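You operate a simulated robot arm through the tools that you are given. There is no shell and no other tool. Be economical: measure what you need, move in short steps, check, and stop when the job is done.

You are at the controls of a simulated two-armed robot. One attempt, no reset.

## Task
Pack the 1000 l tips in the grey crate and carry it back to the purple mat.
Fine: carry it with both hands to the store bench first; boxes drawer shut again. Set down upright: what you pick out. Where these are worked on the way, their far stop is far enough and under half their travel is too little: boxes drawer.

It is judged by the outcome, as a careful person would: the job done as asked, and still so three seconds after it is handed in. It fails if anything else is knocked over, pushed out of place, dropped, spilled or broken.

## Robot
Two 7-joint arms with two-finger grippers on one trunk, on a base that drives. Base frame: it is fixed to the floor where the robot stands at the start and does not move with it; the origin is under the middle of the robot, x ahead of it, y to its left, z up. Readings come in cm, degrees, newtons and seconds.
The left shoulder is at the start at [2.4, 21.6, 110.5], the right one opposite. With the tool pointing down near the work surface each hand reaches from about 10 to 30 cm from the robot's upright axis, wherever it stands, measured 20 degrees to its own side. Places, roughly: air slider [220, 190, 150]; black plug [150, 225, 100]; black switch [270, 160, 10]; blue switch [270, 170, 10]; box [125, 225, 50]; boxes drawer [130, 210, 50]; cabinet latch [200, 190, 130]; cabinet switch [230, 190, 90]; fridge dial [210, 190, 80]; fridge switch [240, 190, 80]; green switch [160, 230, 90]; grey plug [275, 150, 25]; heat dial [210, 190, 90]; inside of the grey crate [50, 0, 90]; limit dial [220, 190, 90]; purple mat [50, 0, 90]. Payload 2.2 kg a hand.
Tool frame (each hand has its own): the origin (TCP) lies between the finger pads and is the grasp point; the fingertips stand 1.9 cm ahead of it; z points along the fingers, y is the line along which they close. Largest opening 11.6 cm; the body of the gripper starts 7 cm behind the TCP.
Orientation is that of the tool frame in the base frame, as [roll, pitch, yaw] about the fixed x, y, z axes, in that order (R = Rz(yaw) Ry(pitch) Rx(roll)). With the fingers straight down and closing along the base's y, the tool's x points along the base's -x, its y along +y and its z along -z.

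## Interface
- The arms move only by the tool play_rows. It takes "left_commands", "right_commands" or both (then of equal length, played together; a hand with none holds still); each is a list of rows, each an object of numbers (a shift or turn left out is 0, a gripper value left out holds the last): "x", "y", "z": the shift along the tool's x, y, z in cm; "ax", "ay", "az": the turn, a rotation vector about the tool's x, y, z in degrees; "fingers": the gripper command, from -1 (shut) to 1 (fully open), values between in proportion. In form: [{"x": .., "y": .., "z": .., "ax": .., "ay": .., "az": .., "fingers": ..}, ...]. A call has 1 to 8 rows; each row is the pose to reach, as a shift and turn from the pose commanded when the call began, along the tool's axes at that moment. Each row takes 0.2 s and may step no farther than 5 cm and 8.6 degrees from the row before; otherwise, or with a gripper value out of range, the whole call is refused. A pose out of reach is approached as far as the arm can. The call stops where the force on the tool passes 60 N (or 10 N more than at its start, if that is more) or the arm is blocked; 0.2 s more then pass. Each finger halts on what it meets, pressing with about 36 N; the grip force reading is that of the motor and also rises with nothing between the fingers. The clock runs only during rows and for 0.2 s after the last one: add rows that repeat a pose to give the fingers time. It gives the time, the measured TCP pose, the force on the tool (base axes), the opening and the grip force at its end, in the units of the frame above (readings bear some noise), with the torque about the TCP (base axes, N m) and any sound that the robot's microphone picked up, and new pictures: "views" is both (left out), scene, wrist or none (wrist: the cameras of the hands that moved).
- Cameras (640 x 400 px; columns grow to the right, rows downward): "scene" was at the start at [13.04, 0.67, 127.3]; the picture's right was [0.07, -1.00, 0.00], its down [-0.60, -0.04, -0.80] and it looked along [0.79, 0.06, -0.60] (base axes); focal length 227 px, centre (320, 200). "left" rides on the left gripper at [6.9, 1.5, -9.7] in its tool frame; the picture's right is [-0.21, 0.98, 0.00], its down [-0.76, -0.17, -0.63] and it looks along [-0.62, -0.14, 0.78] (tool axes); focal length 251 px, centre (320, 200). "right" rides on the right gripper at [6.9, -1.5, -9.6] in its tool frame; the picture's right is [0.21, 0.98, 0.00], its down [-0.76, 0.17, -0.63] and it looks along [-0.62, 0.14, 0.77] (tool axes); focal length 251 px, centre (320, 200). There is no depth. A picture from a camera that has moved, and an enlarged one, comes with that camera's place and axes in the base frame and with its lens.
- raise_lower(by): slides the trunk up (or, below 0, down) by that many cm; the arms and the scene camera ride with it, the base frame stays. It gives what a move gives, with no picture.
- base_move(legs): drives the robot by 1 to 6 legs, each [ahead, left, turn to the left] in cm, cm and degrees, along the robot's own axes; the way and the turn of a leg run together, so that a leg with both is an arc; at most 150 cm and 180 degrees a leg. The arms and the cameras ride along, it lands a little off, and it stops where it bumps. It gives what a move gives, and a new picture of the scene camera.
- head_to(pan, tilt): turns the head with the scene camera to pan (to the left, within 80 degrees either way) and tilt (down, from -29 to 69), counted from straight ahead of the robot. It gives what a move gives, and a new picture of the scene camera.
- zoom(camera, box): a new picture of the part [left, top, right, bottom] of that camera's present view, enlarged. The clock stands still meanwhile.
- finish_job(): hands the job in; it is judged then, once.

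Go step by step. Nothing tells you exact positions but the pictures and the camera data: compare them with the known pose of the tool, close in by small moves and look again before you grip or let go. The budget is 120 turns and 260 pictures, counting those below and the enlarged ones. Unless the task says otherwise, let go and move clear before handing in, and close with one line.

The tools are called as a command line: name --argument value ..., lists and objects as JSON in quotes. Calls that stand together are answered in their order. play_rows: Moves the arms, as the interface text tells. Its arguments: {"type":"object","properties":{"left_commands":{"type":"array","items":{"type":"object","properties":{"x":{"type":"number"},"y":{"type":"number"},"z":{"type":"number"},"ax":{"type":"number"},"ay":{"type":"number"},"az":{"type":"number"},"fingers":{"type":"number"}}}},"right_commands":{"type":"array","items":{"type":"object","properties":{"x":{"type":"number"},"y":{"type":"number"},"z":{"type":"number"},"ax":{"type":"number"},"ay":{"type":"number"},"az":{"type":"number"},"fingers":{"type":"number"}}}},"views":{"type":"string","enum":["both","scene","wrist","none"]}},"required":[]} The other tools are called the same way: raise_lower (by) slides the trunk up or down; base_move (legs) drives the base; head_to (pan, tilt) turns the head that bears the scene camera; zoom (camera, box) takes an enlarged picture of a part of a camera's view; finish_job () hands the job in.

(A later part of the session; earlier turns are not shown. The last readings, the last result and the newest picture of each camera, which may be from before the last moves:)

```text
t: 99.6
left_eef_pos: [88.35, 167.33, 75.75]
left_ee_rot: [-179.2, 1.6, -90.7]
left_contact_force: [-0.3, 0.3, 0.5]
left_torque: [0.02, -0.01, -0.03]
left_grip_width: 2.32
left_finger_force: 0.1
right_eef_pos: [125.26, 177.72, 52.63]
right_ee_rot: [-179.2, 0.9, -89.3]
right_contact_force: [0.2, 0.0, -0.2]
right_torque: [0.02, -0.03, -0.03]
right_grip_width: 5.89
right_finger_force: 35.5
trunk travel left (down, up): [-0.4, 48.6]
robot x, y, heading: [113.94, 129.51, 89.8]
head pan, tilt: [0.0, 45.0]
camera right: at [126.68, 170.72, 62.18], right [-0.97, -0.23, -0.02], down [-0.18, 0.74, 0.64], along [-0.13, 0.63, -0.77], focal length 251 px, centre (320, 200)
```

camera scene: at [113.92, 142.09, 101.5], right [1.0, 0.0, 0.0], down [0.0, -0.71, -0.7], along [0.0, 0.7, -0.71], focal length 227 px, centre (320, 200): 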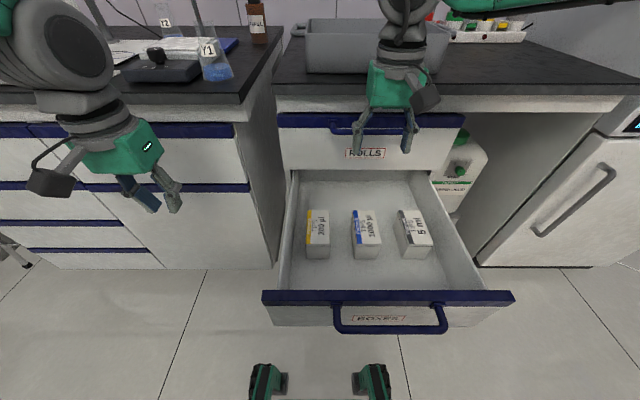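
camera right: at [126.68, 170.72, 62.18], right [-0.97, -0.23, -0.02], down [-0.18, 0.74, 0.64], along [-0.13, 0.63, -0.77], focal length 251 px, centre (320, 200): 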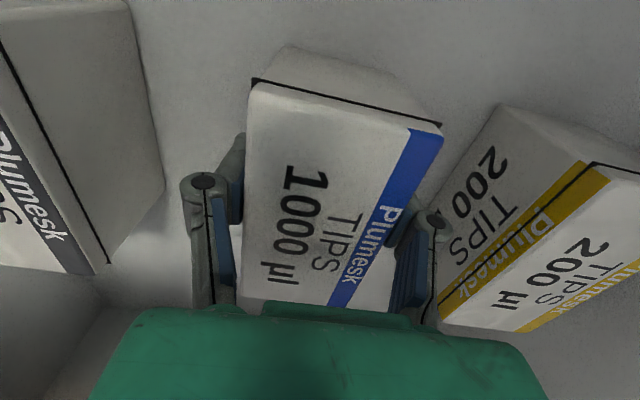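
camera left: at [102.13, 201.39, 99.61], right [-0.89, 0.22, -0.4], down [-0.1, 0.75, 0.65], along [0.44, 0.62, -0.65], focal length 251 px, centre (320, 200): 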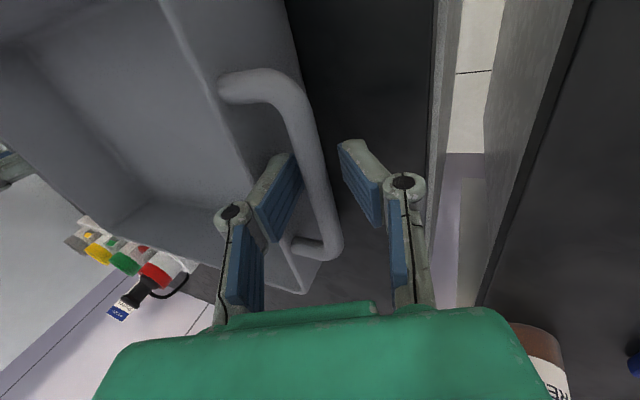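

Gripped (5.9 cm, 36 N). I lift straight up.

play_rows --right_commands '[{"z": -1.5}, {"z": -4}, {"z": -8}, {"z": -12}, {"z": -16}, {"z": -20}, {"z": -24}, {"z": -24}]' --views "both"

```text
t: 101.4
left_eef_pos: [88.4, 167.33, 75.86]
left_ee_rot: [-179.1, 1.5, -90.8]
left_contact_force: [-0.4, 1.0, -0.4]
left_torque: [-0.03, -0.04, -0.01]
left_grip_width: 2.31
left_finger_force: 0.0
right_eef_pos: [125.05, 177.61, 76.34]
right_ee_rot: [-179.3, 0.9, -89.3]
right_contact_force: [-0.5, 0.1, -1.8]
right_torque: [0.0, -0.02, 0.01]
right_grip_width: 5.88
right_finger_force: 35.7
trunk travel left (down, up): [-0.4, 48.6]
robot x, y, heading: [113.93, 129.64, 90.2]
head pan, tilt: [0.0, 45.0]
camera scene: at [113.93, 141.99, 101.51], right [1.0, 0.0, 0.0], down [0.0, -0.71, -0.7], along [0.0, 0.7, -0.71], focal length 227 px, centre (320, 200)
camera right: at [126.48, 170.57, 86.08], right [-0.97, -0.23, -0.02], down [-0.18, 0.74, 0.64], along [-0.13, 0.63, -0.77], focal length 251 px, centre (320, 200)
```

scene: 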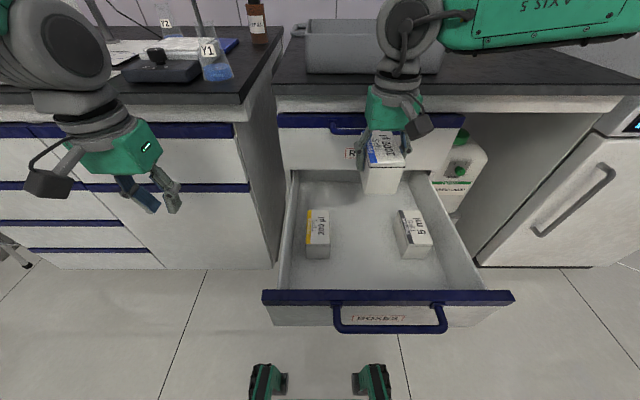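
right: 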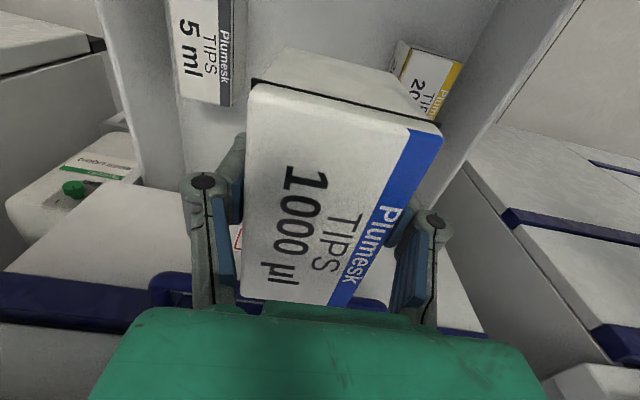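

The box is lifted. To close the drawer I'll grip its handle with the left hand and drive forward; first back off and shift right so the left hand faces the handle, with the box held safely.

base_move --legs '[[-26, 0, 0], [0, -22, 0]]'

play_rows --left_commands '[{"ax": 4.6, "ay": -4.6, "az": -4.6, "fingers": 0}, {"ax": 9.2, "ay": -9.2, "az": -9.2}, {"ax": 13.8, "ay": -13.8, "az": -13.8}, {"ax": 18.4, "ay": -18.4, "az": -18.4}, {"ax": 23, "ay": -23, "az": -23}, {"ax": 27.6, "ay": -27.6, "az": -27.6}, {"ax": 32.2, "ay": -32.2, "az": -32.2}, {"ax": 36.8, "ay": -36.8, "az": -36.8}]' --right_commands '[{"x": 2}, {"x": 4}, {"x": 6}, {"x": 8}, {"x": 10}, {"x": 12, "z": -2}, {"x": 13, "z": -4}, {"x": 13, "z": -4}]' --views "none"

play_rows --left_commands '[{"ax": 4.6, "ay": -4.6, "az": -4.6}, {"ax": 9.2, "ay": -9.2, "az": -9.2}, {"ax": 13.8, "ay": -13.8, "az": -13.8}, {"ax": 18.4, "ay": -18.4, "az": -18.4}, {"ax": 23, "ay": -23, "az": -23}, {"ax": 27.6, "ay": -27.6, "az": -27.6}, {"ax": 32.4, "ay": -32.4, "az": -32.4}]' --views "scene"

```text
t: 104.5
left_eef_pos: [109.37, 141.36, 75.43]
left_ee_rot: [-178.5, 1.4, -90.7]
left_contact_force: [-1.2, 0.0, 0.9]
left_torque: [0.0, -0.03, -0.02]
left_grip_width: 2.33
left_finger_force: 0.1
right_eef_pos: [146.06, 151.69, 76.47]
right_ee_rot: [-178.7, 0.8, -89.2]
right_contact_force: [-1.0, 0.5, -1.0]
right_torque: [-0.02, -0.05, 0.06]
right_grip_width: 5.89
right_finger_force: 35.8
trunk travel left (down, up): [-0.4, 48.6]
robot x, y, heading: [135.31, 103.71, 90.1]
head pan, tilt: [0.0, 45.0]
camera scene: at [134.9, 116.04, 101.52], right [1.0, 0.0, 0.01], down [0.01, -0.71, -0.7], along [0.01, 0.7, -0.71], focal length 227 px, centre (320, 200)
```

scene: 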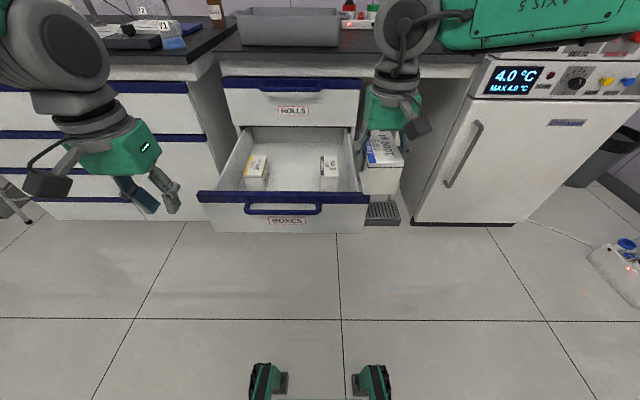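

```text
t: 106.3
left_eef_pos: [108.27, 147.69, 76.76]
left_ee_rot: [-129.7, 19.7, -41.7]
left_contact_force: [1.1, 0.0, -0.2]
left_torque: [-0.03, 0.02, -0.03]
left_grip_width: 5.81
left_finger_force: 0.1
left hand out of reach, approached as far as the arm can: row 5, 6, 7, 8
right_eef_pos: [146.78, 138.36, 80.11]
right_ee_rot: [-179.1, 1.1, -89.2]
right_contact_force: [0.0, -0.5, -1.7]
right_torque: [-0.02, 0.02, 0.02]
right_grip_width: 5.88
right_finger_force: 36.0
trunk travel left (down, up): [-0.4, 48.6]
robot x, y, heading: [135.59, 103.95, 90.2]
head pan, tilt: [0.0, 45.0]
```

```text
t: 107.9
left_eef_pos: [106.94, 153.73, 91.26]
left_ee_rot: [-92.8, -1.0, -1.2]
left_contact_force: [0.3, 0.6, 0.7]
left_torque: [-0.03, 0.01, -0.03]
left_grip_width: 5.78
left_finger_force: 0.1
left hand out of reach, approached as far as the arm can: row 1, 2, 3, 4, 5, 6, 7
right_eef_pos: [146.74, 138.34, 80.13]
right_ee_rot: [-179.1, 1.0, -89.3]
right_contact_force: [-0.4, 0.3, -1.5]
right_torque: [0.01, 0.0, 0.02]
right_grip_width: 5.89
right_finger_force: 36.1
trunk travel left (down, up): [-0.4, 48.6]
robot x, y, heading: [135.59, 103.67, 90.2]
head pan, tilt: [0.0, 45.0]
camera scene: at [135.59, 116.07, 101.51], right [1.0, 0.0, 0.0], down [0.0, -0.71, -0.7], along [0.0, 0.7, -0.71], focal length 227 px, centre (320, 200)
```

scene: 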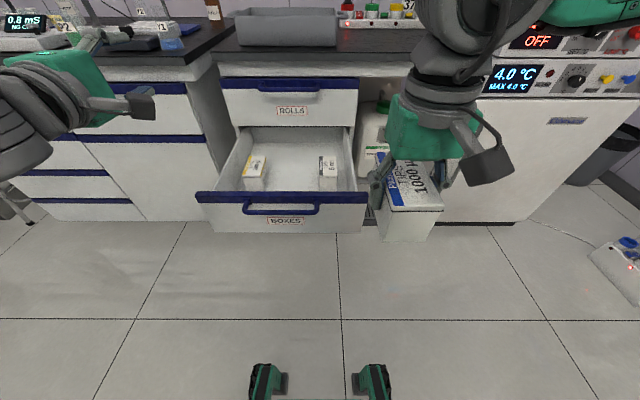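

The left hand now points forward but was too close in. I back off 12 cm and then extend it to handle height.

base_move --legs '[[-12, 0, 0]]'

play_rows --left_commands '[{"z": 4, "x": 1}, {"z": 8, "x": 3}, {"z": 11.5, "x": 5, "y": 2.5}, {"z": 14, "x": 7.5, "y": 5}, {"z": 15, "x": 10, "y": 8}, {"z": 15, "x": 12.5, "y": 11.5}, {"z": 15, "x": 15, "y": 15}, {"z": 15, "x": 15, "y": 15}]' --views "both"

```text
t: 109.2
left_eef_pos: [106.87, 141.35, 91.06]
left_ee_rot: [-92.6, -0.9, -1.4]
left_contact_force: [-0.6, 0.3, 0.3]
left_torque: [-0.02, -0.04, -0.03]
left_grip_width: 5.8
left_finger_force: 0.1
right_eef_pos: [146.81, 126.22, 80.17]
right_ee_rot: [-179.2, 1.1, -89.2]
right_contact_force: [-0.7, -0.3, -1.3]
right_torque: [0.01, -0.01, -0.01]
right_grip_width: 5.88
right_finger_force: 35.6
trunk travel left (down, up): [-0.4, 48.6]
robot x, y, heading: [136.11, 91.58, 90.2]
head pan, tilt: [0.0, 45.0]
camera scene: at [135.59, 103.83, 101.54], right [1.0, 0.0, 0.0], down [0.0, -0.71, -0.71], along [0.0, 0.71, -0.71], focal length 227 px, centre (320, 200)
```

scene: 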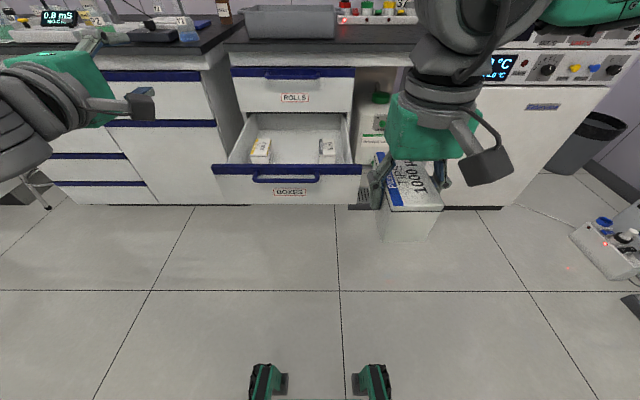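

```text
t: 111.0
left_eef_pos: [120.68, 156.89, 88.03]
left_ee_rot: [-99.1, 0.4, -2.4]
left_contact_force: [-0.3, -0.9, -0.3]
left_torque: [0.02, -0.02, 0.02]
left_grip_width: 5.82
left_finger_force: 0.0
left hand out of reach, approached as far as the arm can: row 1, 2, 3, 4, 5, 6, 7, 8
right_eef_pos: [147.0, 126.03, 80.31]
right_ee_rot: [-179.1, 1.3, -89.2]
right_contact_force: [0.7, -1.3, -1.0]
right_torque: [-0.03, -0.01, 0.01]
right_grip_width: 5.85
right_finger_force: 35.7
trunk travel left (down, up): [-0.4, 48.6]
robot x, y, heading: [135.57, 91.34, 90.1]
head pan, tilt: [0.0, 45.0]
camera scene: at [135.76, 104.0, 101.52], right [1.0, 0.0, 0.0], down [0.0, -0.71, -0.7], along [0.0, 0.7, -0.71], focal length 227 px, centre (320, 200)
camera left: at [127.18, 146.89, 87.88], right [-0.23, -0.15, -0.96], down [-0.78, -0.57, 0.27], along [-0.58, 0.81, 0.02], focal length 251 px, centre (320, 200)
```

scene: 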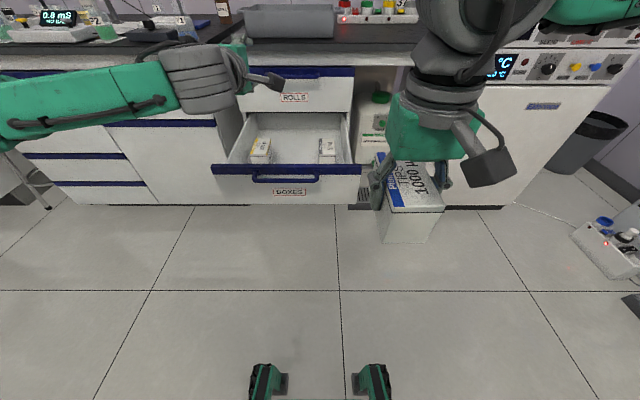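
left: 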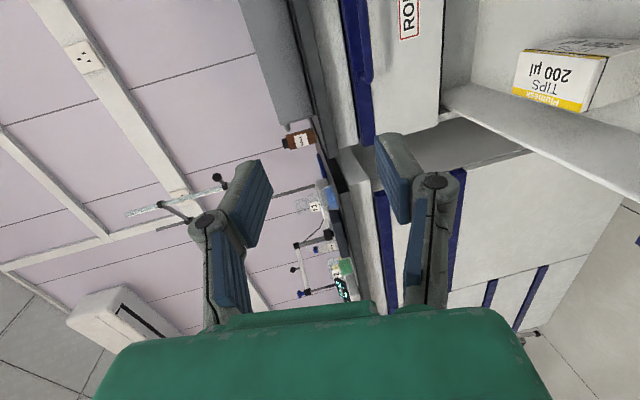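

The left arm can't reach low in this pose. I turn it back to pointing down and will push the drawer with a forward-tilted hand instead.

play_rows --left_commands '[{"ax": -4.6, "ay": 4.6, "az": 4.6, "y": -4}, {"ax": -9.2, "ay": 9.2, "az": 9.2, "y": -8}, {"ax": -13.8, "ay": 13.8, "az": 13.8, "y": -12, "x": -2}, {"ax": -18.4, "ay": 18.4, "az": 18.4, "y": -15, "x": -4, "z": -2}, {"ax": -23, "ay": 23, "az": 23, "y": -15, "x": -6, "z": -5}, {"ax": -27.6, "ay": 27.6, "az": 27.6, "y": -15, "x": -8, "z": -8}, {"ax": -32.2, "ay": 32.2, "az": 32.2, "y": -15, "x": -10, "z": -10}, {"ax": -36.8, "ay": 36.8, "az": 36.8, "y": -15, "x": -10, "z": -10}]' --views "none"

play_rows --left_commands '[{"ax": -4.6, "ay": 4.6, "az": 4.6}, {"ax": -9.2, "ay": 9.2, "az": 9.2}, {"ax": -13.8, "ay": 13.8, "az": 13.8}, {"ax": -18.4, "ay": 18.4, "az": 18.4}, {"ax": -23, "ay": 23, "az": 23}, {"ax": -27.6, "ay": 27.6, "az": 27.6}, {"ax": -32.4, "ay": 32.4, "az": 32.4, "fingers": -1}]' --views "scene"

```text
t: 112.8
left_eef_pos: [110.42, 149.88, 104.7]
left_ee_rot: [-144.8, 12.7, -52.5]
left_contact_force: [0.4, -0.2, 0.2]
left_torque: [-0.02, 0.01, 0.01]
left_grip_width: 5.8
left_finger_force: 0.0
right_eef_pos: [146.92, 126.06, 80.08]
right_ee_rot: [-179.2, 1.2, -89.2]
right_contact_force: [0.7, 1.3, -1.4]
right_torque: [-0.04, -0.01, -0.03]
right_grip_width: 5.89
right_finger_force: 36.1
trunk travel left (down, up): [-0.4, 48.6]
robot x, y, heading: [135.97, 91.8, 90.0]
head pan, tilt: [0.0, 45.0]
```

```text
t: 114.4
left_eef_pos: [110.57, 149.43, 104.55]
left_ee_rot: [-177.0, -5.1, -88.3]
left_contact_force: [0.3, 0.6, -0.1]
left_torque: [-0.03, 0.0, 0.0]
left_grip_width: 0.01
left_finger_force: 28.3
left hand out of reach, approached as far as the arm can: row 6, 7
right_eef_pos: [147.09, 126.09, 80.27]
right_ee_rot: [-179.3, 1.4, -89.2]
right_contact_force: [-0.3, -0.5, -1.9]
right_torque: [-0.02, 0.0, 0.0]
right_grip_width: 5.88
right_finger_force: 36.4
trunk travel left (down, up): [-0.4, 48.6]
robot x, y, heading: [135.74, 91.79, 90.0]
head pan, tilt: [0.0, 45.0]
camera scene: at [135.96, 103.99, 101.52], right [1.0, 0.0, 0.0], down [0.0, -0.71, -0.7], along [0.0, 0.7, -0.71], focal length 227 px, centre (320, 200)
```

scene: 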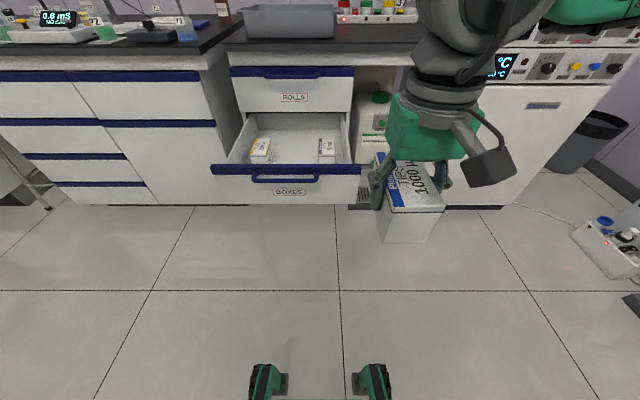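

play_rows --left_commands '[{"x": 2, "y": -1, "z": 4}, {"x": 4, "y": -2, "z": 8}, {"x": 6, "y": -3, "z": 12}, {"x": 8, "y": -4, "z": 16}, {"x": 9, "y": -5, "z": 20.5}, {"x": 10, "y": -6, "z": 25}, {"x": 10, "y": -7, "z": 29}, {"x": 10, "y": -8, "z": 33}]' --views "none"

play_rows --left_commands '[{"ay": -8}, {"ay": -16}, {"ay": -24}, {"ay": -32}, {"ay": -40}, {"ay": -48}, {"ay": -48}]' --views "both"

```text
t: 116.2
left_eef_pos: [120.53, 136.69, 72.92]
left_ee_rot: [-177.0, -5.3, -88.2]
left_contact_force: [-0.4, 0.6, -0.1]
left_torque: [0.0, -0.01, 0.04]
left_grip_width: 0.0
left_finger_force: 28.1
right_eef_pos: [146.93, 126.12, 80.21]
right_ee_rot: [-179.3, 1.2, -89.1]
right_contact_force: [-0.5, -0.5, -1.2]
right_torque: [-0.02, 0.01, 0.02]
right_grip_width: 5.87
right_finger_force: 35.8
trunk travel left (down, up): [-0.4, 48.6]
robot x, y, heading: [135.86, 91.84, 89.8]
head pan, tilt: [0.0, 45.0]
```

```text
t: 117.8
left_eef_pos: [120.54, 136.82, 73.07]
left_ee_rot: [-175.6, 42.7, -84.7]
left_contact_force: [0.1, -0.3, -0.2]
left_torque: [0.04, 0.0, 0.02]
left_grip_width: 0.0
left_finger_force: 28.4
right_eef_pos: [146.88, 126.19, 80.14]
right_ee_rot: [-179.2, 1.2, -89.3]
right_contact_force: [1.0, 0.2, -1.0]
right_torque: [-0.03, 0.02, -0.01]
right_grip_width: 5.89
right_finger_force: 35.7
trunk travel left (down, up): [-0.4, 48.6]
robot x, y, heading: [135.58, 91.43, 90.2]
head pan, tilt: [0.0, 45.0]
camera scene: at [135.89, 103.9, 101.53], right [1.0, 0.0, 0.0], down [0.0, -0.71, -0.7], along [0.0, 0.7, -0.71], focal length 227 px, centre (320, 200)
camera left: at [119.36, 125.06, 75.16], right [-0.99, 0.12, 0.09], down [0.11, 0.13, 0.99], along [0.1, 0.98, -0.14], focal length 251 px, centre (320, 200)
```

scene: 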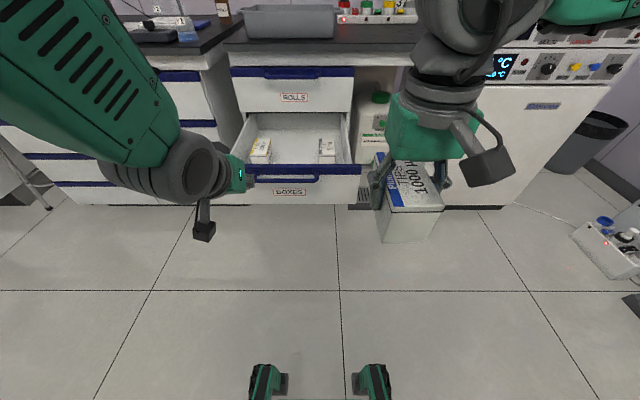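
left: 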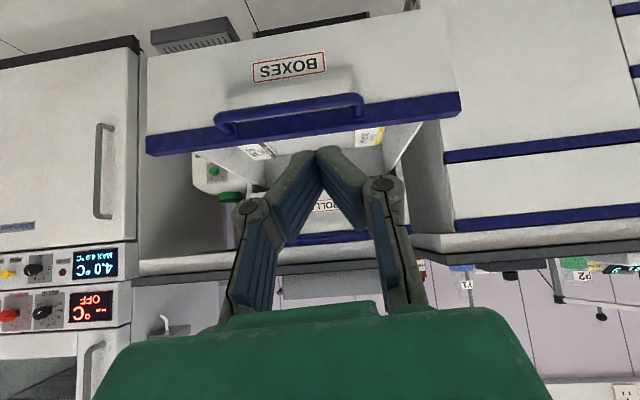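

Left hand is tilted forward. I lower it to aim the closed fingertips at the blue strip (z≈61) and tuck the box hand back 5 cm.

play_rows --left_commands '[{"x": 2.4, "z": 2.5, "y": -1.5}, {"x": 4.8, "z": 5, "y": -3}, {"x": 7.0, "z": 7.5, "y": -3.5}, {"x": 7.0, "z": 7.5, "y": -3.5}]' --right_commands '[{"x": 2}, {"x": 4}, {"x": 5}, {"x": 5}]' --views "none"

base_move --legs '[[16, 0, 0]]'

zoom --camera "left" --box '[0, 0, 640, 400]'

```text
t: 119.0
left_eef_pos: [124.13, 138.25, 65.46]
left_ee_rot: [-169.8, 43.9, -78.0]
left_contact_force: [-1.0, -0.4, 0.0]
left_torque: [0.03, -0.01, 0.05]
left_grip_width: 0.0
left_finger_force: 28.8
right_eef_pos: [146.98, 120.93, 80.25]
right_ee_rot: [-179.3, 1.4, -89.1]
right_contact_force: [-1.0, 0.6, -0.7]
right_torque: [0.03, 0.0, 0.02]
right_grip_width: 5.86
right_finger_force: 35.6
trunk travel left (down, up): [-0.4, 48.6]
robot x, y, heading: [135.63, 91.54, 90.1]
head pan, tilt: [0.0, 45.0]
stopped in row 4 (left hand): the arm was blocked; the commanded pose is now the measured one
```

```text
t: 120.4
left_eef_pos: [124.07, 154.23, 65.49]
left_ee_rot: [-169.7, 43.8, -78.0]
left_contact_force: [-0.2, 0.4, -0.5]
left_torque: [-0.02, -0.05, -0.03]
left_grip_width: 0.01
left_finger_force: 28.7
right_eef_pos: [146.92, 137.08, 80.24]
right_ee_rot: [-179.2, 1.3, -89.0]
right_contact_force: [0.6, 0.1, -1.8]
right_torque: [-0.03, -0.01, -0.02]
right_grip_width: 5.86
right_finger_force: 36.1
trunk travel left (down, up): [-0.4, 48.6]
robot x, y, heading: [135.83, 107.86, 90.3]
head pan, tilt: [0.0, 45.0]
camera scene: at [135.8, 120.09, 101.51], right [1.0, 0.0, 0.0], down [0.0, -0.71, -0.7], along [0.0, 0.7, -0.71], focal length 227 px, centre (320, 200)
```

scene: 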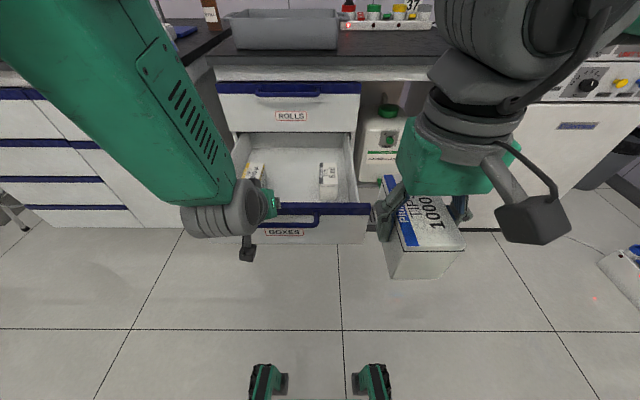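

```text
1.00 times, centred on (320, 200) of left (not enlarged: the box is as wide or as high as the picture)
camera zoom: at [123.29, 142.46, 67.29], right [-1.0, 0.07, 0.02], down [0.03, 0.1, 0.99], along [0.07, 0.99, -0.1], focal length 251 px, centre (320, 200)
```

zoom: 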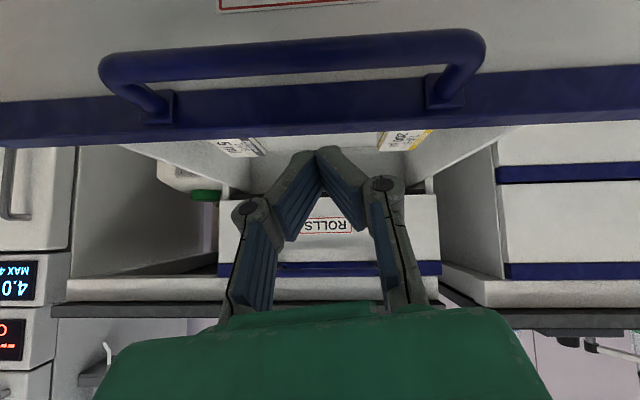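

The arm can't go lower at this tilt. I back off, reduce the tilt, lower, and will push against the handle bar itself.

base_move --legs '[[-9, 0, 0]]'

play_rows --left_commands '[{"ay": 8}, {"ay": 15}, {"ay": 15}]' --views "none"

play_rows --left_commands '[{"x": 1, "z": 1.75}, {"x": 2, "z": 3.5}, {"x": 3, "z": 5.2}, {"x": 3, "z": 5.2}]' --views "wrist"

```text
t: 121.5
left_eef_pos: [124.21, 144.88, 65.74]
left_ee_rot: [-169.7, 44.0, -78.0]
left_contact_force: [0.1, 0.4, 0.2]
left_torque: [-0.01, -0.01, -0.02]
left_grip_width: 0.0
left_finger_force: 28.3
right_eef_pos: [146.93, 127.79, 80.28]
right_ee_rot: [-179.3, 1.7, -89.1]
right_contact_force: [1.0, -0.6, -1.7]
right_torque: [0.03, -0.05, 0.01]
right_grip_width: 5.86
right_finger_force: 35.9
trunk travel left (down, up): [-0.4, 48.6]
robot x, y, heading: [135.57, 99.06, 90.0]
head pan, tilt: [0.0, 45.0]
camera scene: at [135.87, 110.85, 101.54], right [1.0, 0.0, 0.0], down [0.0, -0.71, -0.71], along [0.0, 0.71, -0.71], focal length 227 px, centre (320, 200)
```

scene: 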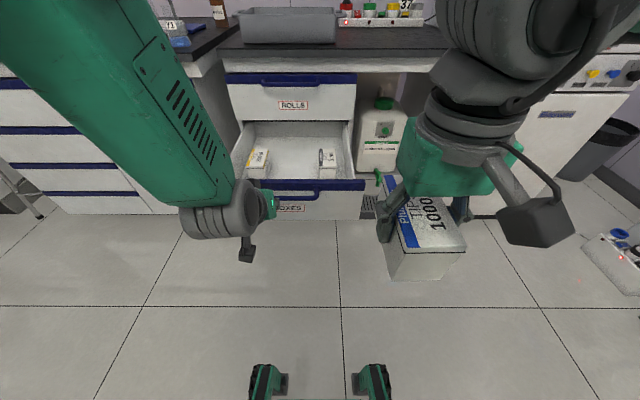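

```text
t: 122.3
left_eef_pos: [124.09, 144.82, 65.74]
left_ee_rot: [-171.5, 29.3, -81.0]
left_contact_force: [0.5, -0.3, 0.1]
left_torque: [-0.02, 0.02, 0.02]
left_grip_width: 0.0
left_finger_force: 28.2
right_eef_pos: [146.85, 127.65, 80.31]
right_ee_rot: [-179.2, 1.7, -89.0]
right_contact_force: [0.6, 0.3, -1.0]
right_torque: [-0.05, -0.01, 0.03]
right_grip_width: 5.85
right_finger_force: 36.0
trunk travel left (down, up): [-0.4, 48.6]
robot x, y, heading: [135.82, 98.65, 90.1]
head pan, tilt: [0.0, 45.0]
```

```text
t: 123.3
left_eef_pos: [125.02, 144.77, 59.77]
left_ee_rot: [-171.4, 29.4, -81.0]
left_contact_force: [0.0, 0.7, -0.1]
left_torque: [0.0, 0.02, 0.0]
left_grip_width: 0.01
left_finger_force: 28.6
right_eef_pos: [146.93, 127.53, 80.34]
right_ee_rot: [-179.2, 1.7, -89.0]
right_contact_force: [0.3, 0.4, -1.2]
right_torque: [-0.04, -0.01, 0.03]
right_grip_width: 5.88
right_finger_force: 35.8
trunk travel left (down, up): [-0.4, 48.6]
robot x, y, heading: [135.92, 98.86, 90.1]
head pan, tilt: [0.0, 45.0]
camera left: at [123.67, 133.93, 64.37], right [-0.99, 0.1, -0.02], down [0.02, 0.35, 0.94], along [0.1, 0.93, -0.35], focal length 251 px, centre (320, 200)
```

left: 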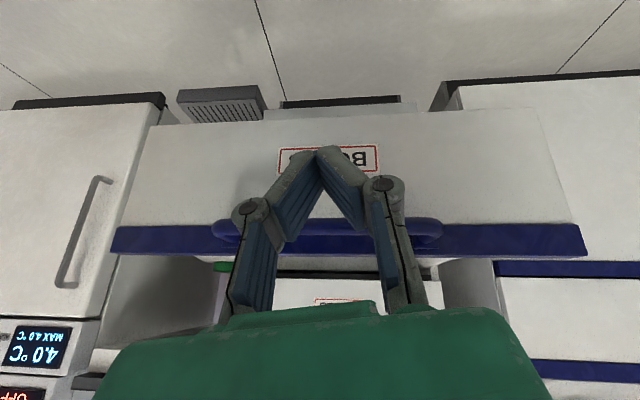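

Fingers are at bar height. I drive forward to push the drawer in, checking halfway.

base_move --legs '[[25, 0, 0]]'

```text
t: 125.1
left_eef_pos: [124.58, 169.48, 59.56]
left_ee_rot: [-171.5, 29.2, -80.6]
left_contact_force: [-0.6, -0.3, -0.1]
left_torque: [-0.05, 0.0, 0.01]
left_grip_width: 0.0
left_finger_force: 28.2
right_eef_pos: [146.65, 152.48, 80.37]
right_ee_rot: [-179.2, 1.7, -88.6]
right_contact_force: [-1.1, -0.3, -1.6]
right_torque: [-0.03, 0.0, 0.04]
right_grip_width: 5.89
right_finger_force: 36.1
trunk travel left (down, up): [-0.4, 48.6]
robot x, y, heading: [135.72, 123.18, 90.6]
head pan, tilt: [0.0, 45.0]
camera scene: at [135.68, 135.76, 101.51], right [1.0, 0.01, 0.0], down [0.01, -0.71, -0.7], along [-0.01, 0.7, -0.71], focal length 227 px, centre (320, 200)
```

scene: 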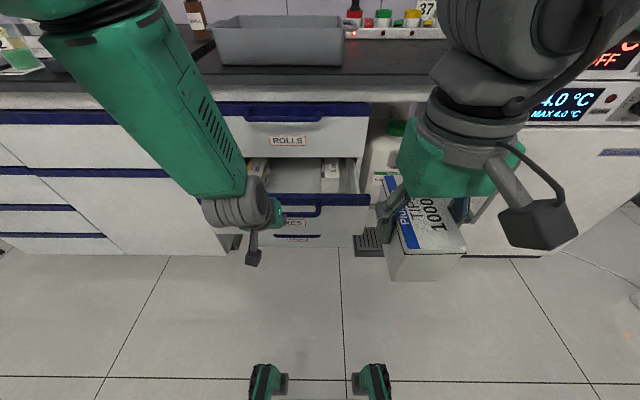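

The drawer moves in smoothly. I push the rest of the way.

base_move --legs '[[13, 0, -0.4]]'

base_move --legs '[[5.5, 0, 0]]'

zoom --camera "scene" --box '[180, 80, 460, 300]'

```text
t: 126.4
left_eef_pos: [124.8, 182.53, 59.72]
left_ee_rot: [-171.3, 29.3, -81.1]
left_contact_force: [0.3, 0.5, -0.8]
left_torque: [0.04, 0.01, 0.02]
left_grip_width: 0.01
left_finger_force: 28.5
right_eef_pos: [146.81, 165.32, 80.37]
right_ee_rot: [-179.2, 1.7, -89.2]
right_contact_force: [0.3, 0.6, -2.1]
right_torque: [-0.03, -0.01, 0.01]
right_grip_width: 5.86
right_finger_force: 36.3
trunk travel left (down, up): [-0.4, 48.6]
robot x, y, heading: [134.88, 136.48, 89.8]
head pan, tilt: [0.0, 45.0]
camera scene: at [135.65, 148.87, 101.51], right [1.0, 0.0, 0.0], down [0.0, -0.71, -0.7], along [0.0, 0.7, -0.71], focal length 227 px, centre (320, 200)
```

scene: 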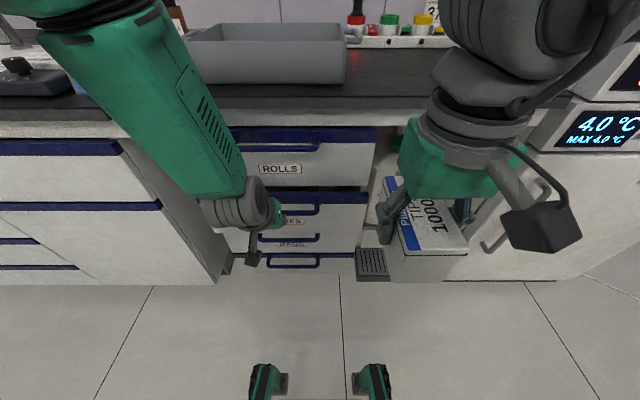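

```text
t: 127.4
left_eef_pos: [124.93, 187.21, 59.41]
left_ee_rot: [-171.8, 28.3, -81.6]
left_contact_force: [5.5, -30.5, -38.2]
left_torque: [-0.66, 0.4, -0.44]
left_grip_width: 0.01
left_finger_force: 28.7
right_eef_pos: [146.91, 170.43, 80.39]
right_ee_rot: [-179.2, 2.0, -89.2]
right_contact_force: [-0.5, -0.2, -1.6]
right_torque: [0.04, 0.03, -0.02]
right_grip_width: 5.91
right_finger_force: 35.9
trunk travel left (down, up): [-0.4, 48.6]
robot x, y, heading: [135.7, 142.03, 89.8]
head pan, tilt: [0.0, 45.0]
camera scene: at [135.76, 154.45, 101.45], right [1.0, 0.0, 0.0], down [0.0, -0.71, -0.7], along [0.0, 0.7, -0.71], focal length 227 px, centre (320, 200)
```

scene: 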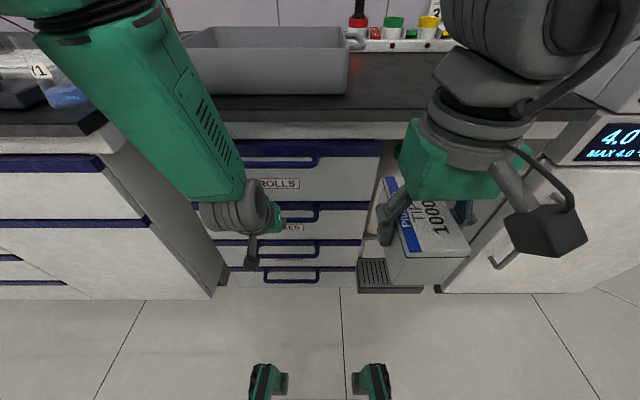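

```text
1.82 times, centred on (320, 190) of scene
camera zoom: at [135.76, 154.45, 101.45], right [1.0, 0.0, 0.0], down [0.0, -0.71, -0.7], along [0.0, 0.7, -0.71], focal length 413 px, centre (320, 218)
```

zoom: 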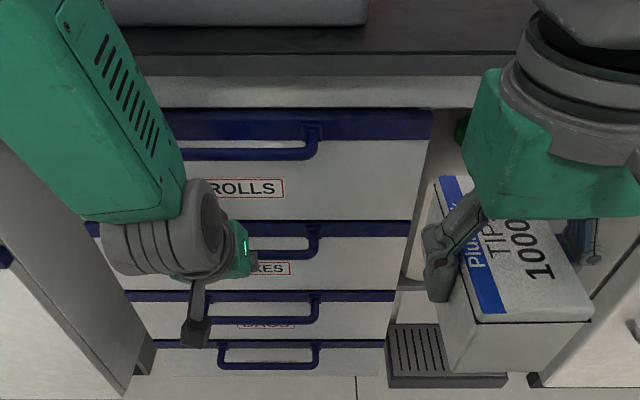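

Drawer is pushed shut. I back off, raise the trunk, and check it.

base_move --legs '[[-34, 0, 0]]'

zoom --camera "scene" --box '[200, 40, 400, 240]'

raise_lower --by 30

play_rows --left_commands '[{"ay": 8, "z": -3}, {"ay": 16, "z": -6}, {"ay": 24, "z": -9}, {"ay": 29, "z": -12}, {"ay": 29, "z": -14, "x": 3}, {"ay": 29, "z": -15, "x": 6}, {"ay": 29, "z": -15, "x": 9}, {"ay": 29, "z": -15, "x": 9}]' --views "none"

```text
t: 129.6
left_eef_pos: [124.94, 153.18, 59.75]
left_ee_rot: [-171.7, 28.5, -81.8]
left_contact_force: [0.3, -0.3, -0.2]
left_torque: [0.0, -0.01, 0.01]
left_grip_width: 0.0
left_finger_force: 28.7
right_eef_pos: [146.82, 136.4, 80.66]
right_ee_rot: [-179.3, 2.2, -89.4]
right_contact_force: [-0.4, 0.2, -1.7]
right_torque: [-0.01, 0.01, -0.01]
right_grip_width: 5.87
right_finger_force: 35.7
trunk travel left (down, up): [-0.4, 48.6]
robot x, y, heading: [135.33, 108.1, 89.8]
head pan, tilt: [0.0, 45.0]
camera scene: at [135.69, 120.43, 101.53], right [1.0, 0.0, 0.0], down [0.0, -0.71, -0.71], along [0.0, 0.71, -0.71], focal length 227 px, centre (320, 200)
```

scene: 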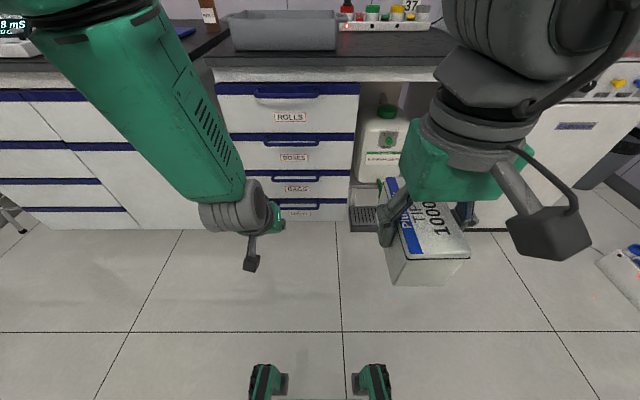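

```text
2.00 times, centred on (300, 140) of scene
camera zoom: at [135.69, 120.43, 101.53], right [1.0, 0.0, 0.0], down [0.0, -0.71, -0.71], along [0.0, 0.71, -0.71], focal length 455 px, centre (360, 320)
```

zoom: 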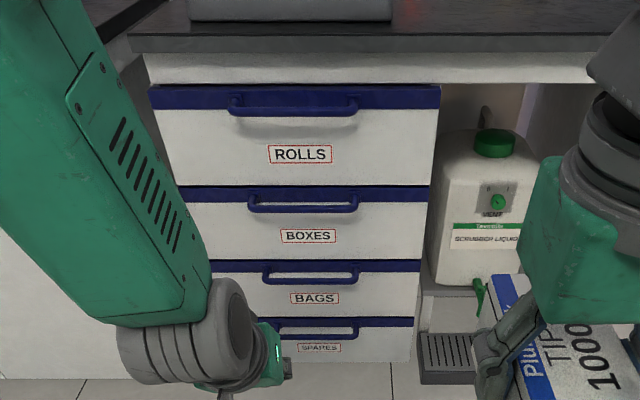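

```text
t: 132.6
left_eef_pos: [124.99, 153.08, 89.83]
left_ee_rot: [-171.7, 28.5, -81.7]
left_contact_force: [0.9, -0.5, -0.2]
left_torque: [0.02, -0.02, 0.01]
left_grip_width: 0.01
left_finger_force: 28.8
right_eef_pos: [146.88, 136.25, 110.67]
right_ee_rot: [-179.2, 2.2, -89.5]
right_contact_force: [-0.1, 0.2, -2.0]
right_torque: [-0.05, 0.03, 0.02]
right_grip_width: 5.89
right_finger_force: 35.6
trunk travel left (down, up): [-30.4, 18.6]
robot x, y, heading: [135.41, 107.75, 89.4]
head pan, tilt: [0.0, 45.0]
```

```text
t: 134.4
left_eef_pos: [124.96, 138.09, 98.49]
left_ee_rot: [-172.8, -0.1, -85.6]
left_contact_force: [-0.3, -0.3, -1.5]
left_torque: [-0.02, -0.01, -0.06]
left_grip_width: 0.02
left_finger_force: 28.9
right_eef_pos: [146.86, 136.23, 110.63]
right_ee_rot: [-179.1, 2.2, -89.4]
right_contact_force: [0.0, -0.8, -1.2]
right_torque: [-0.04, 0.01, 0.01]
right_grip_width: 5.88
right_finger_force: 36.5
trunk travel left (down, up): [-30.4, 18.6]
robot x, y, heading: [135.15, 108.09, 89.9]
head pan, tilt: [0.0, 45.0]
```

BOXES drawer is flush with the others. Now I extend the right hand with the box and raise the left hand out of the way, then view the crate.

play_rows --left_commands '[{"z": -2.5}, {"z": -5, "y": 1}, {"z": -7.5, "y": 2}, {"z": -10, "y": 4}, {"z": -10, "y": 4}]' --right_commands '[{"x": -4, "y": 1}, {"x": -8, "y": 2}, {"x": -12, "y": 4}, {"x": -15, "y": 6}, {"x": -15, "y": 7}]' --views "none"

base_move --legs '[[20, 14, 0]]'

```text
t: 135.6
left_eef_pos: [119.59, 137.63, 107.78]
left_ee_rot: [-172.6, -0.2, -85.7]
left_contact_force: [-0.3, 0.8, 0.2]
left_torque: [-0.03, 0.02, -0.01]
left_grip_width: 0.0
left_finger_force: 28.7
right_eef_pos: [139.24, 151.2, 111.32]
right_ee_rot: [-178.9, 2.3, -89.4]
right_contact_force: [-0.6, -0.3, -1.0]
right_torque: [-0.03, 0.01, -0.01]
right_grip_width: 5.86
right_finger_force: 36.0
trunk travel left (down, up): [-30.4, 18.6]
robot x, y, heading: [135.35, 108.26, 89.9]
head pan, tilt: [0.0, 45.0]
```

```text
t: 137.4
left_eef_pos: [105.86, 157.69, 107.79]
left_ee_rot: [-172.9, 0.0, -85.6]
left_contact_force: [0.4, -0.4, 0.0]
left_torque: [0.01, 0.0, -0.02]
left_grip_width: 0.0
left_finger_force: 28.4
right_eef_pos: [125.6, 171.4, 111.24]
right_ee_rot: [-179.2, 2.4, -89.2]
right_contact_force: [0.1, 0.4, -2.4]
right_torque: [-0.02, -0.01, -0.05]
right_grip_width: 5.89
right_finger_force: 35.9
trunk travel left (down, up): [-30.4, 18.6]
robot x, y, heading: [121.35, 128.25, 89.8]
head pan, tilt: [0.0, 45.0]
camera scene: at [121.12, 140.68, 131.53], right [1.0, 0.0, 0.0], down [0.0, -0.71, -0.71], along [0.0, 0.71, -0.71], focal length 227 px, centre (320, 200)
```

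scene: 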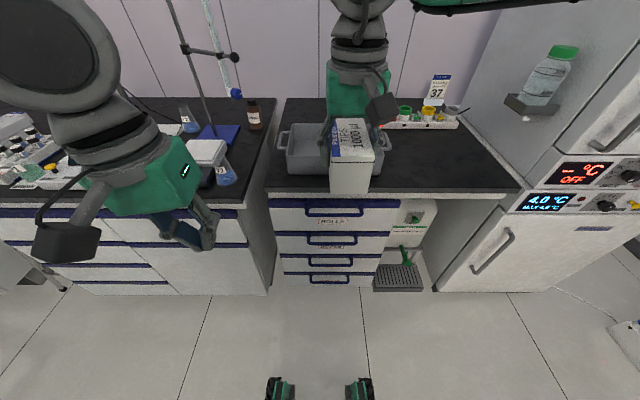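

base_move --legs '[[36, 0, 0]]'

zoom --camera "right" --box '[0, 0, 640, 400]'

```text
t: 139.7
left_eef_pos: [104.81, 193.25, 107.73]
left_ee_rot: [-172.5, 0.0, -85.2]
left_contact_force: [-0.2, -1.3, -0.1]
left_torque: [-0.02, 0.0, 0.0]
left_grip_width: 0.04
left_finger_force: 28.2
right_eef_pos: [124.42, 206.88, 111.37]
right_ee_rot: [-178.9, 2.4, -88.9]
right_contact_force: [-0.4, -0.2, -1.4]
right_torque: [0.02, -0.03, 0.02]
right_grip_width: 5.86
right_finger_force: 35.9
trunk travel left (down, up): [-30.4, 18.6]
robot x, y, heading: [121.13, 164.05, 90.3]
head pan, tilt: [0.0, 45.0]
camera scene: at [120.18, 176.44, 131.53], right [1.0, 0.0, 0.01], down [0.01, -0.71, -0.71], along [0.0, 0.71, -0.71], focal length 227 px, centre (320, 200)
```

scene: 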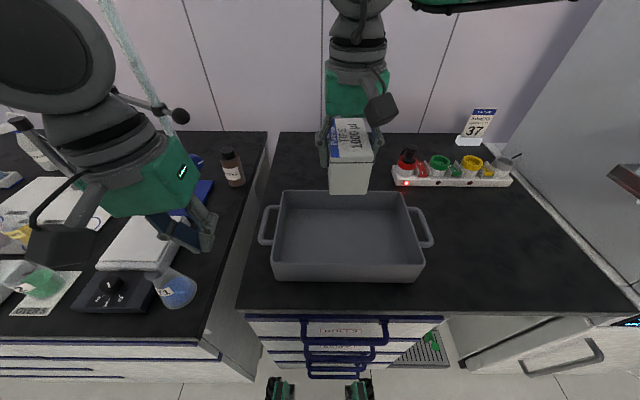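

```text
1.00 times, centred on (320, 200) of right (not enlarged: the box is as wide or as high as the picture)
camera zoom: at [125.81, 199.71, 120.78], right [-0.97, -0.23, -0.03], down [-0.19, 0.73, 0.66], along [-0.13, 0.65, -0.75], focal length 251 px, centre (320, 200)
```

zoom: 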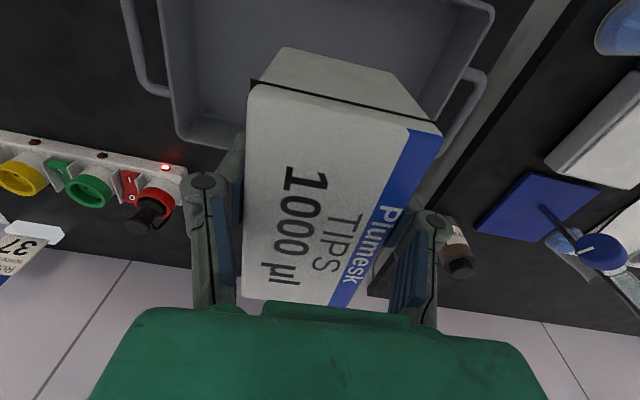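

The box is nearly above the crate centre. I shift 1.5 cm to centre and lower into the crate.

play_rows --right_commands '[{"x": -1, "y": -1, "z": 3}, {"x": -1.5, "y": -1.5, "z": 6}, {"x": -1.5, "y": -1.5, "z": 9}, {"x": -1.5, "y": -1.5, "z": 12}, {"x": -1.5, "y": -1.5, "z": 15}, {"x": -1.5, "y": -1.5, "z": 15}]' --views "both"

```text
t: 141.1
left_eef_pos: [106.35, 193.04, 107.94]
left_ee_rot: [-173.3, 0.2, -85.2]
left_contact_force: [-0.2, 0.2, 0.3]
left_torque: [-0.04, 0.06, -0.01]
left_grip_width: 0.0
left_finger_force: 28.2
right_eef_pos: [127.54, 209.01, 96.47]
right_ee_rot: [-179.6, 2.4, -89.0]
right_contact_force: [0.0, -0.3, -1.8]
right_torque: [0.0, 0.01, -0.02]
right_grip_width: 5.89
right_finger_force: 35.7
trunk travel left (down, up): [-30.4, 18.6]
robot x, y, heading: [121.08, 164.08, 90.3]
head pan, tilt: [0.0, 45.0]
camera scene: at [121.98, 176.48, 131.53], right [1.0, 0.0, -0.01], down [0.0, -0.71, -0.7], along [-0.01, 0.7, -0.71], focal length 227 px, centre (320, 200)
camera right: at [129.06, 201.73, 105.92], right [-0.97, -0.23, -0.02], down [-0.18, 0.72, 0.66], along [-0.14, 0.65, -0.75], focal length 251 px, centre (320, 200)
```

scene: 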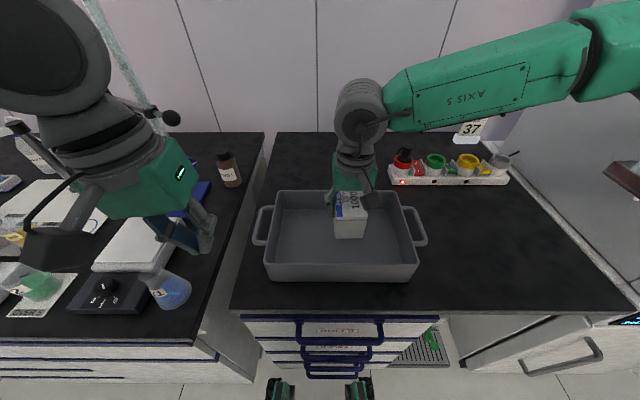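
right: 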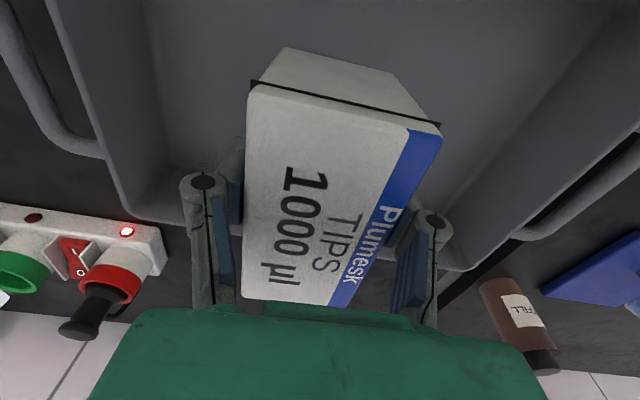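

play_rows --right_commands '[{"x": 1.5}, {"x": 2, "z": 1.5}, {"x": 2, "z": 3}, {"x": 2, "z": 3}]' --views "none"

play_rows --right_commands '[{"z": 0.5}, {"z": 1.0}, {"z": 1.5}, {"z": 1.5}]' --views "wrist"

zoom --camera "scene" --box '[240, 140, 440, 300]'

```text
t: 142.1
left_eef_pos: [105.81, 193.04, 107.92]
left_ee_rot: [-172.9, 0.1, -85.2]
left_contact_force: [-0.7, -0.5, 0.1]
left_torque: [-0.01, 0.0, 0.01]
left_grip_width: 0.0
left_finger_force: 28.6
right_eef_pos: [127.08, 207.16, 93.45]
right_ee_rot: [-179.3, 2.5, -88.8]
right_contact_force: [0.4, -0.2, -0.3]
right_torque: [-0.02, 0.03, 0.03]
right_grip_width: 5.87
right_finger_force: 36.1
trunk travel left (down, up): [-30.4, 18.6]
robot x, y, heading: [120.81, 164.16, 90.2]
head pan, tilt: [0.0, 45.0]
```

```text
t: 143.1
left_eef_pos: [105.56, 193.03, 107.94]
left_ee_rot: [-172.9, 0.1, -85.1]
left_contact_force: [-0.5, -0.1, -0.9]
left_torque: [-0.01, 0.02, 0.0]
left_grip_width: 0.01
left_finger_force: 28.4
right_eef_pos: [126.81, 207.07, 91.85]
right_ee_rot: [-179.4, 2.5, -88.9]
right_contact_force: [0.0, -0.4, -1.2]
right_torque: [-0.01, 0.0, 0.0]
right_grip_width: 5.87
right_finger_force: 36.1
trunk travel left (down, up): [-30.4, 18.6]
robot x, y, heading: [120.96, 163.92, 90.1]
head pan, tilt: [0.0, 45.0]
camera right: at [128.34, 199.86, 101.32], right [-0.97, -0.23, -0.02], down [-0.19, 0.72, 0.66], along [-0.14, 0.65, -0.75], focal length 251 px, centre (320, 200)
```

right: 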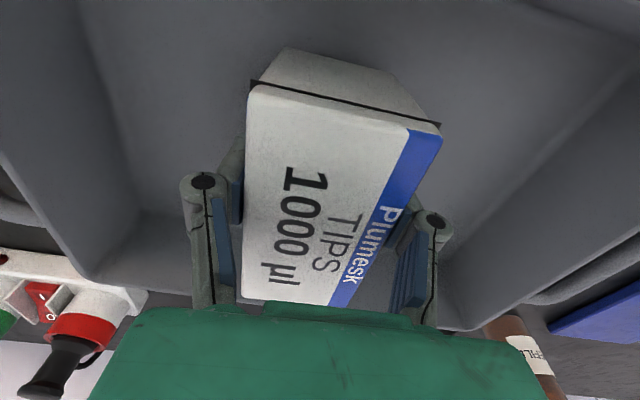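

```text
2.50 times, centred on (340, 220) of scene
camera zoom: at [121.06, 176.51, 131.52], right [1.0, 0.0, 0.0], down [0.0, -0.71, -0.7], along [0.0, 0.7, -0.71], focal length 568 px, centre (270, 150)
```

zoom: 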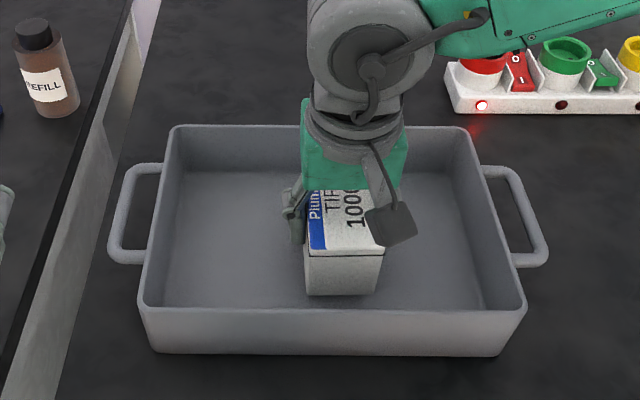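

play_rows --right_commands '[{"z": 0.5}, {"z": 1.0}, {"z": 1.0}]' --views "none"

play_rows --right_commands '[{"z": 0.4}, {"z": 0.8}, {"z": 0.8}]' --views "none"

zoom --camera "scene" --box '[240, 140, 440, 300]'

```text
t: 143.9
left_eef_pos: [105.6, 193.08, 108.07]
left_ee_rot: [-172.8, 0.0, -85.2]
left_contact_force: [0.2, 0.2, 0.1]
left_torque: [0.01, 0.03, 0.01]
left_grip_width: 0.0
left_finger_force: 28.0
right_eef_pos: [126.91, 207.1, 90.89]
right_ee_rot: [-179.3, 2.5, -88.9]
right_contact_force: [0.2, -0.1, -1.4]
right_torque: [0.02, -0.01, -0.01]
right_grip_width: 5.87
right_finger_force: 35.8
trunk travel left (down, up): [-30.4, 18.6]
robot x, y, heading: [121.29, 164.28, 90.4]
head pan, tilt: [0.0, 45.0]
```

```text
t: 144.7
left_eef_pos: [105.7, 193.0, 107.96]
left_ee_rot: [-172.9, 0.2, -85.3]
left_contact_force: [-0.5, -0.2, -0.2]
left_torque: [-0.01, 0.02, -0.03]
left_grip_width: 0.0
left_finger_force: 28.8
right_eef_pos: [126.89, 207.25, 90.24]
right_ee_rot: [-179.2, 2.7, -88.9]
right_contact_force: [1.3, 3.3, 16.8]
right_torque: [-0.59, -0.02, 0.02]
right_grip_width: 5.89
right_finger_force: 35.9
trunk travel left (down, up): [-30.4, 18.6]
robot x, y, heading: [121.09, 164.1, 90.4]
head pan, tilt: [0.0, 45.0]
```

```text
2.50 times, centred on (340, 220) of scene
camera zoom: at [121.05, 176.35, 131.56], right [1.0, 0.0, 0.0], down [0.0, -0.71, -0.71], along [0.0, 0.71, -0.71], focal length 568 px, centre (270, 150)
```

zoom: 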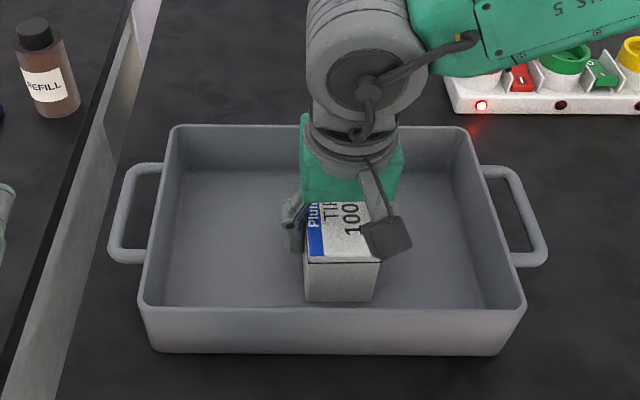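

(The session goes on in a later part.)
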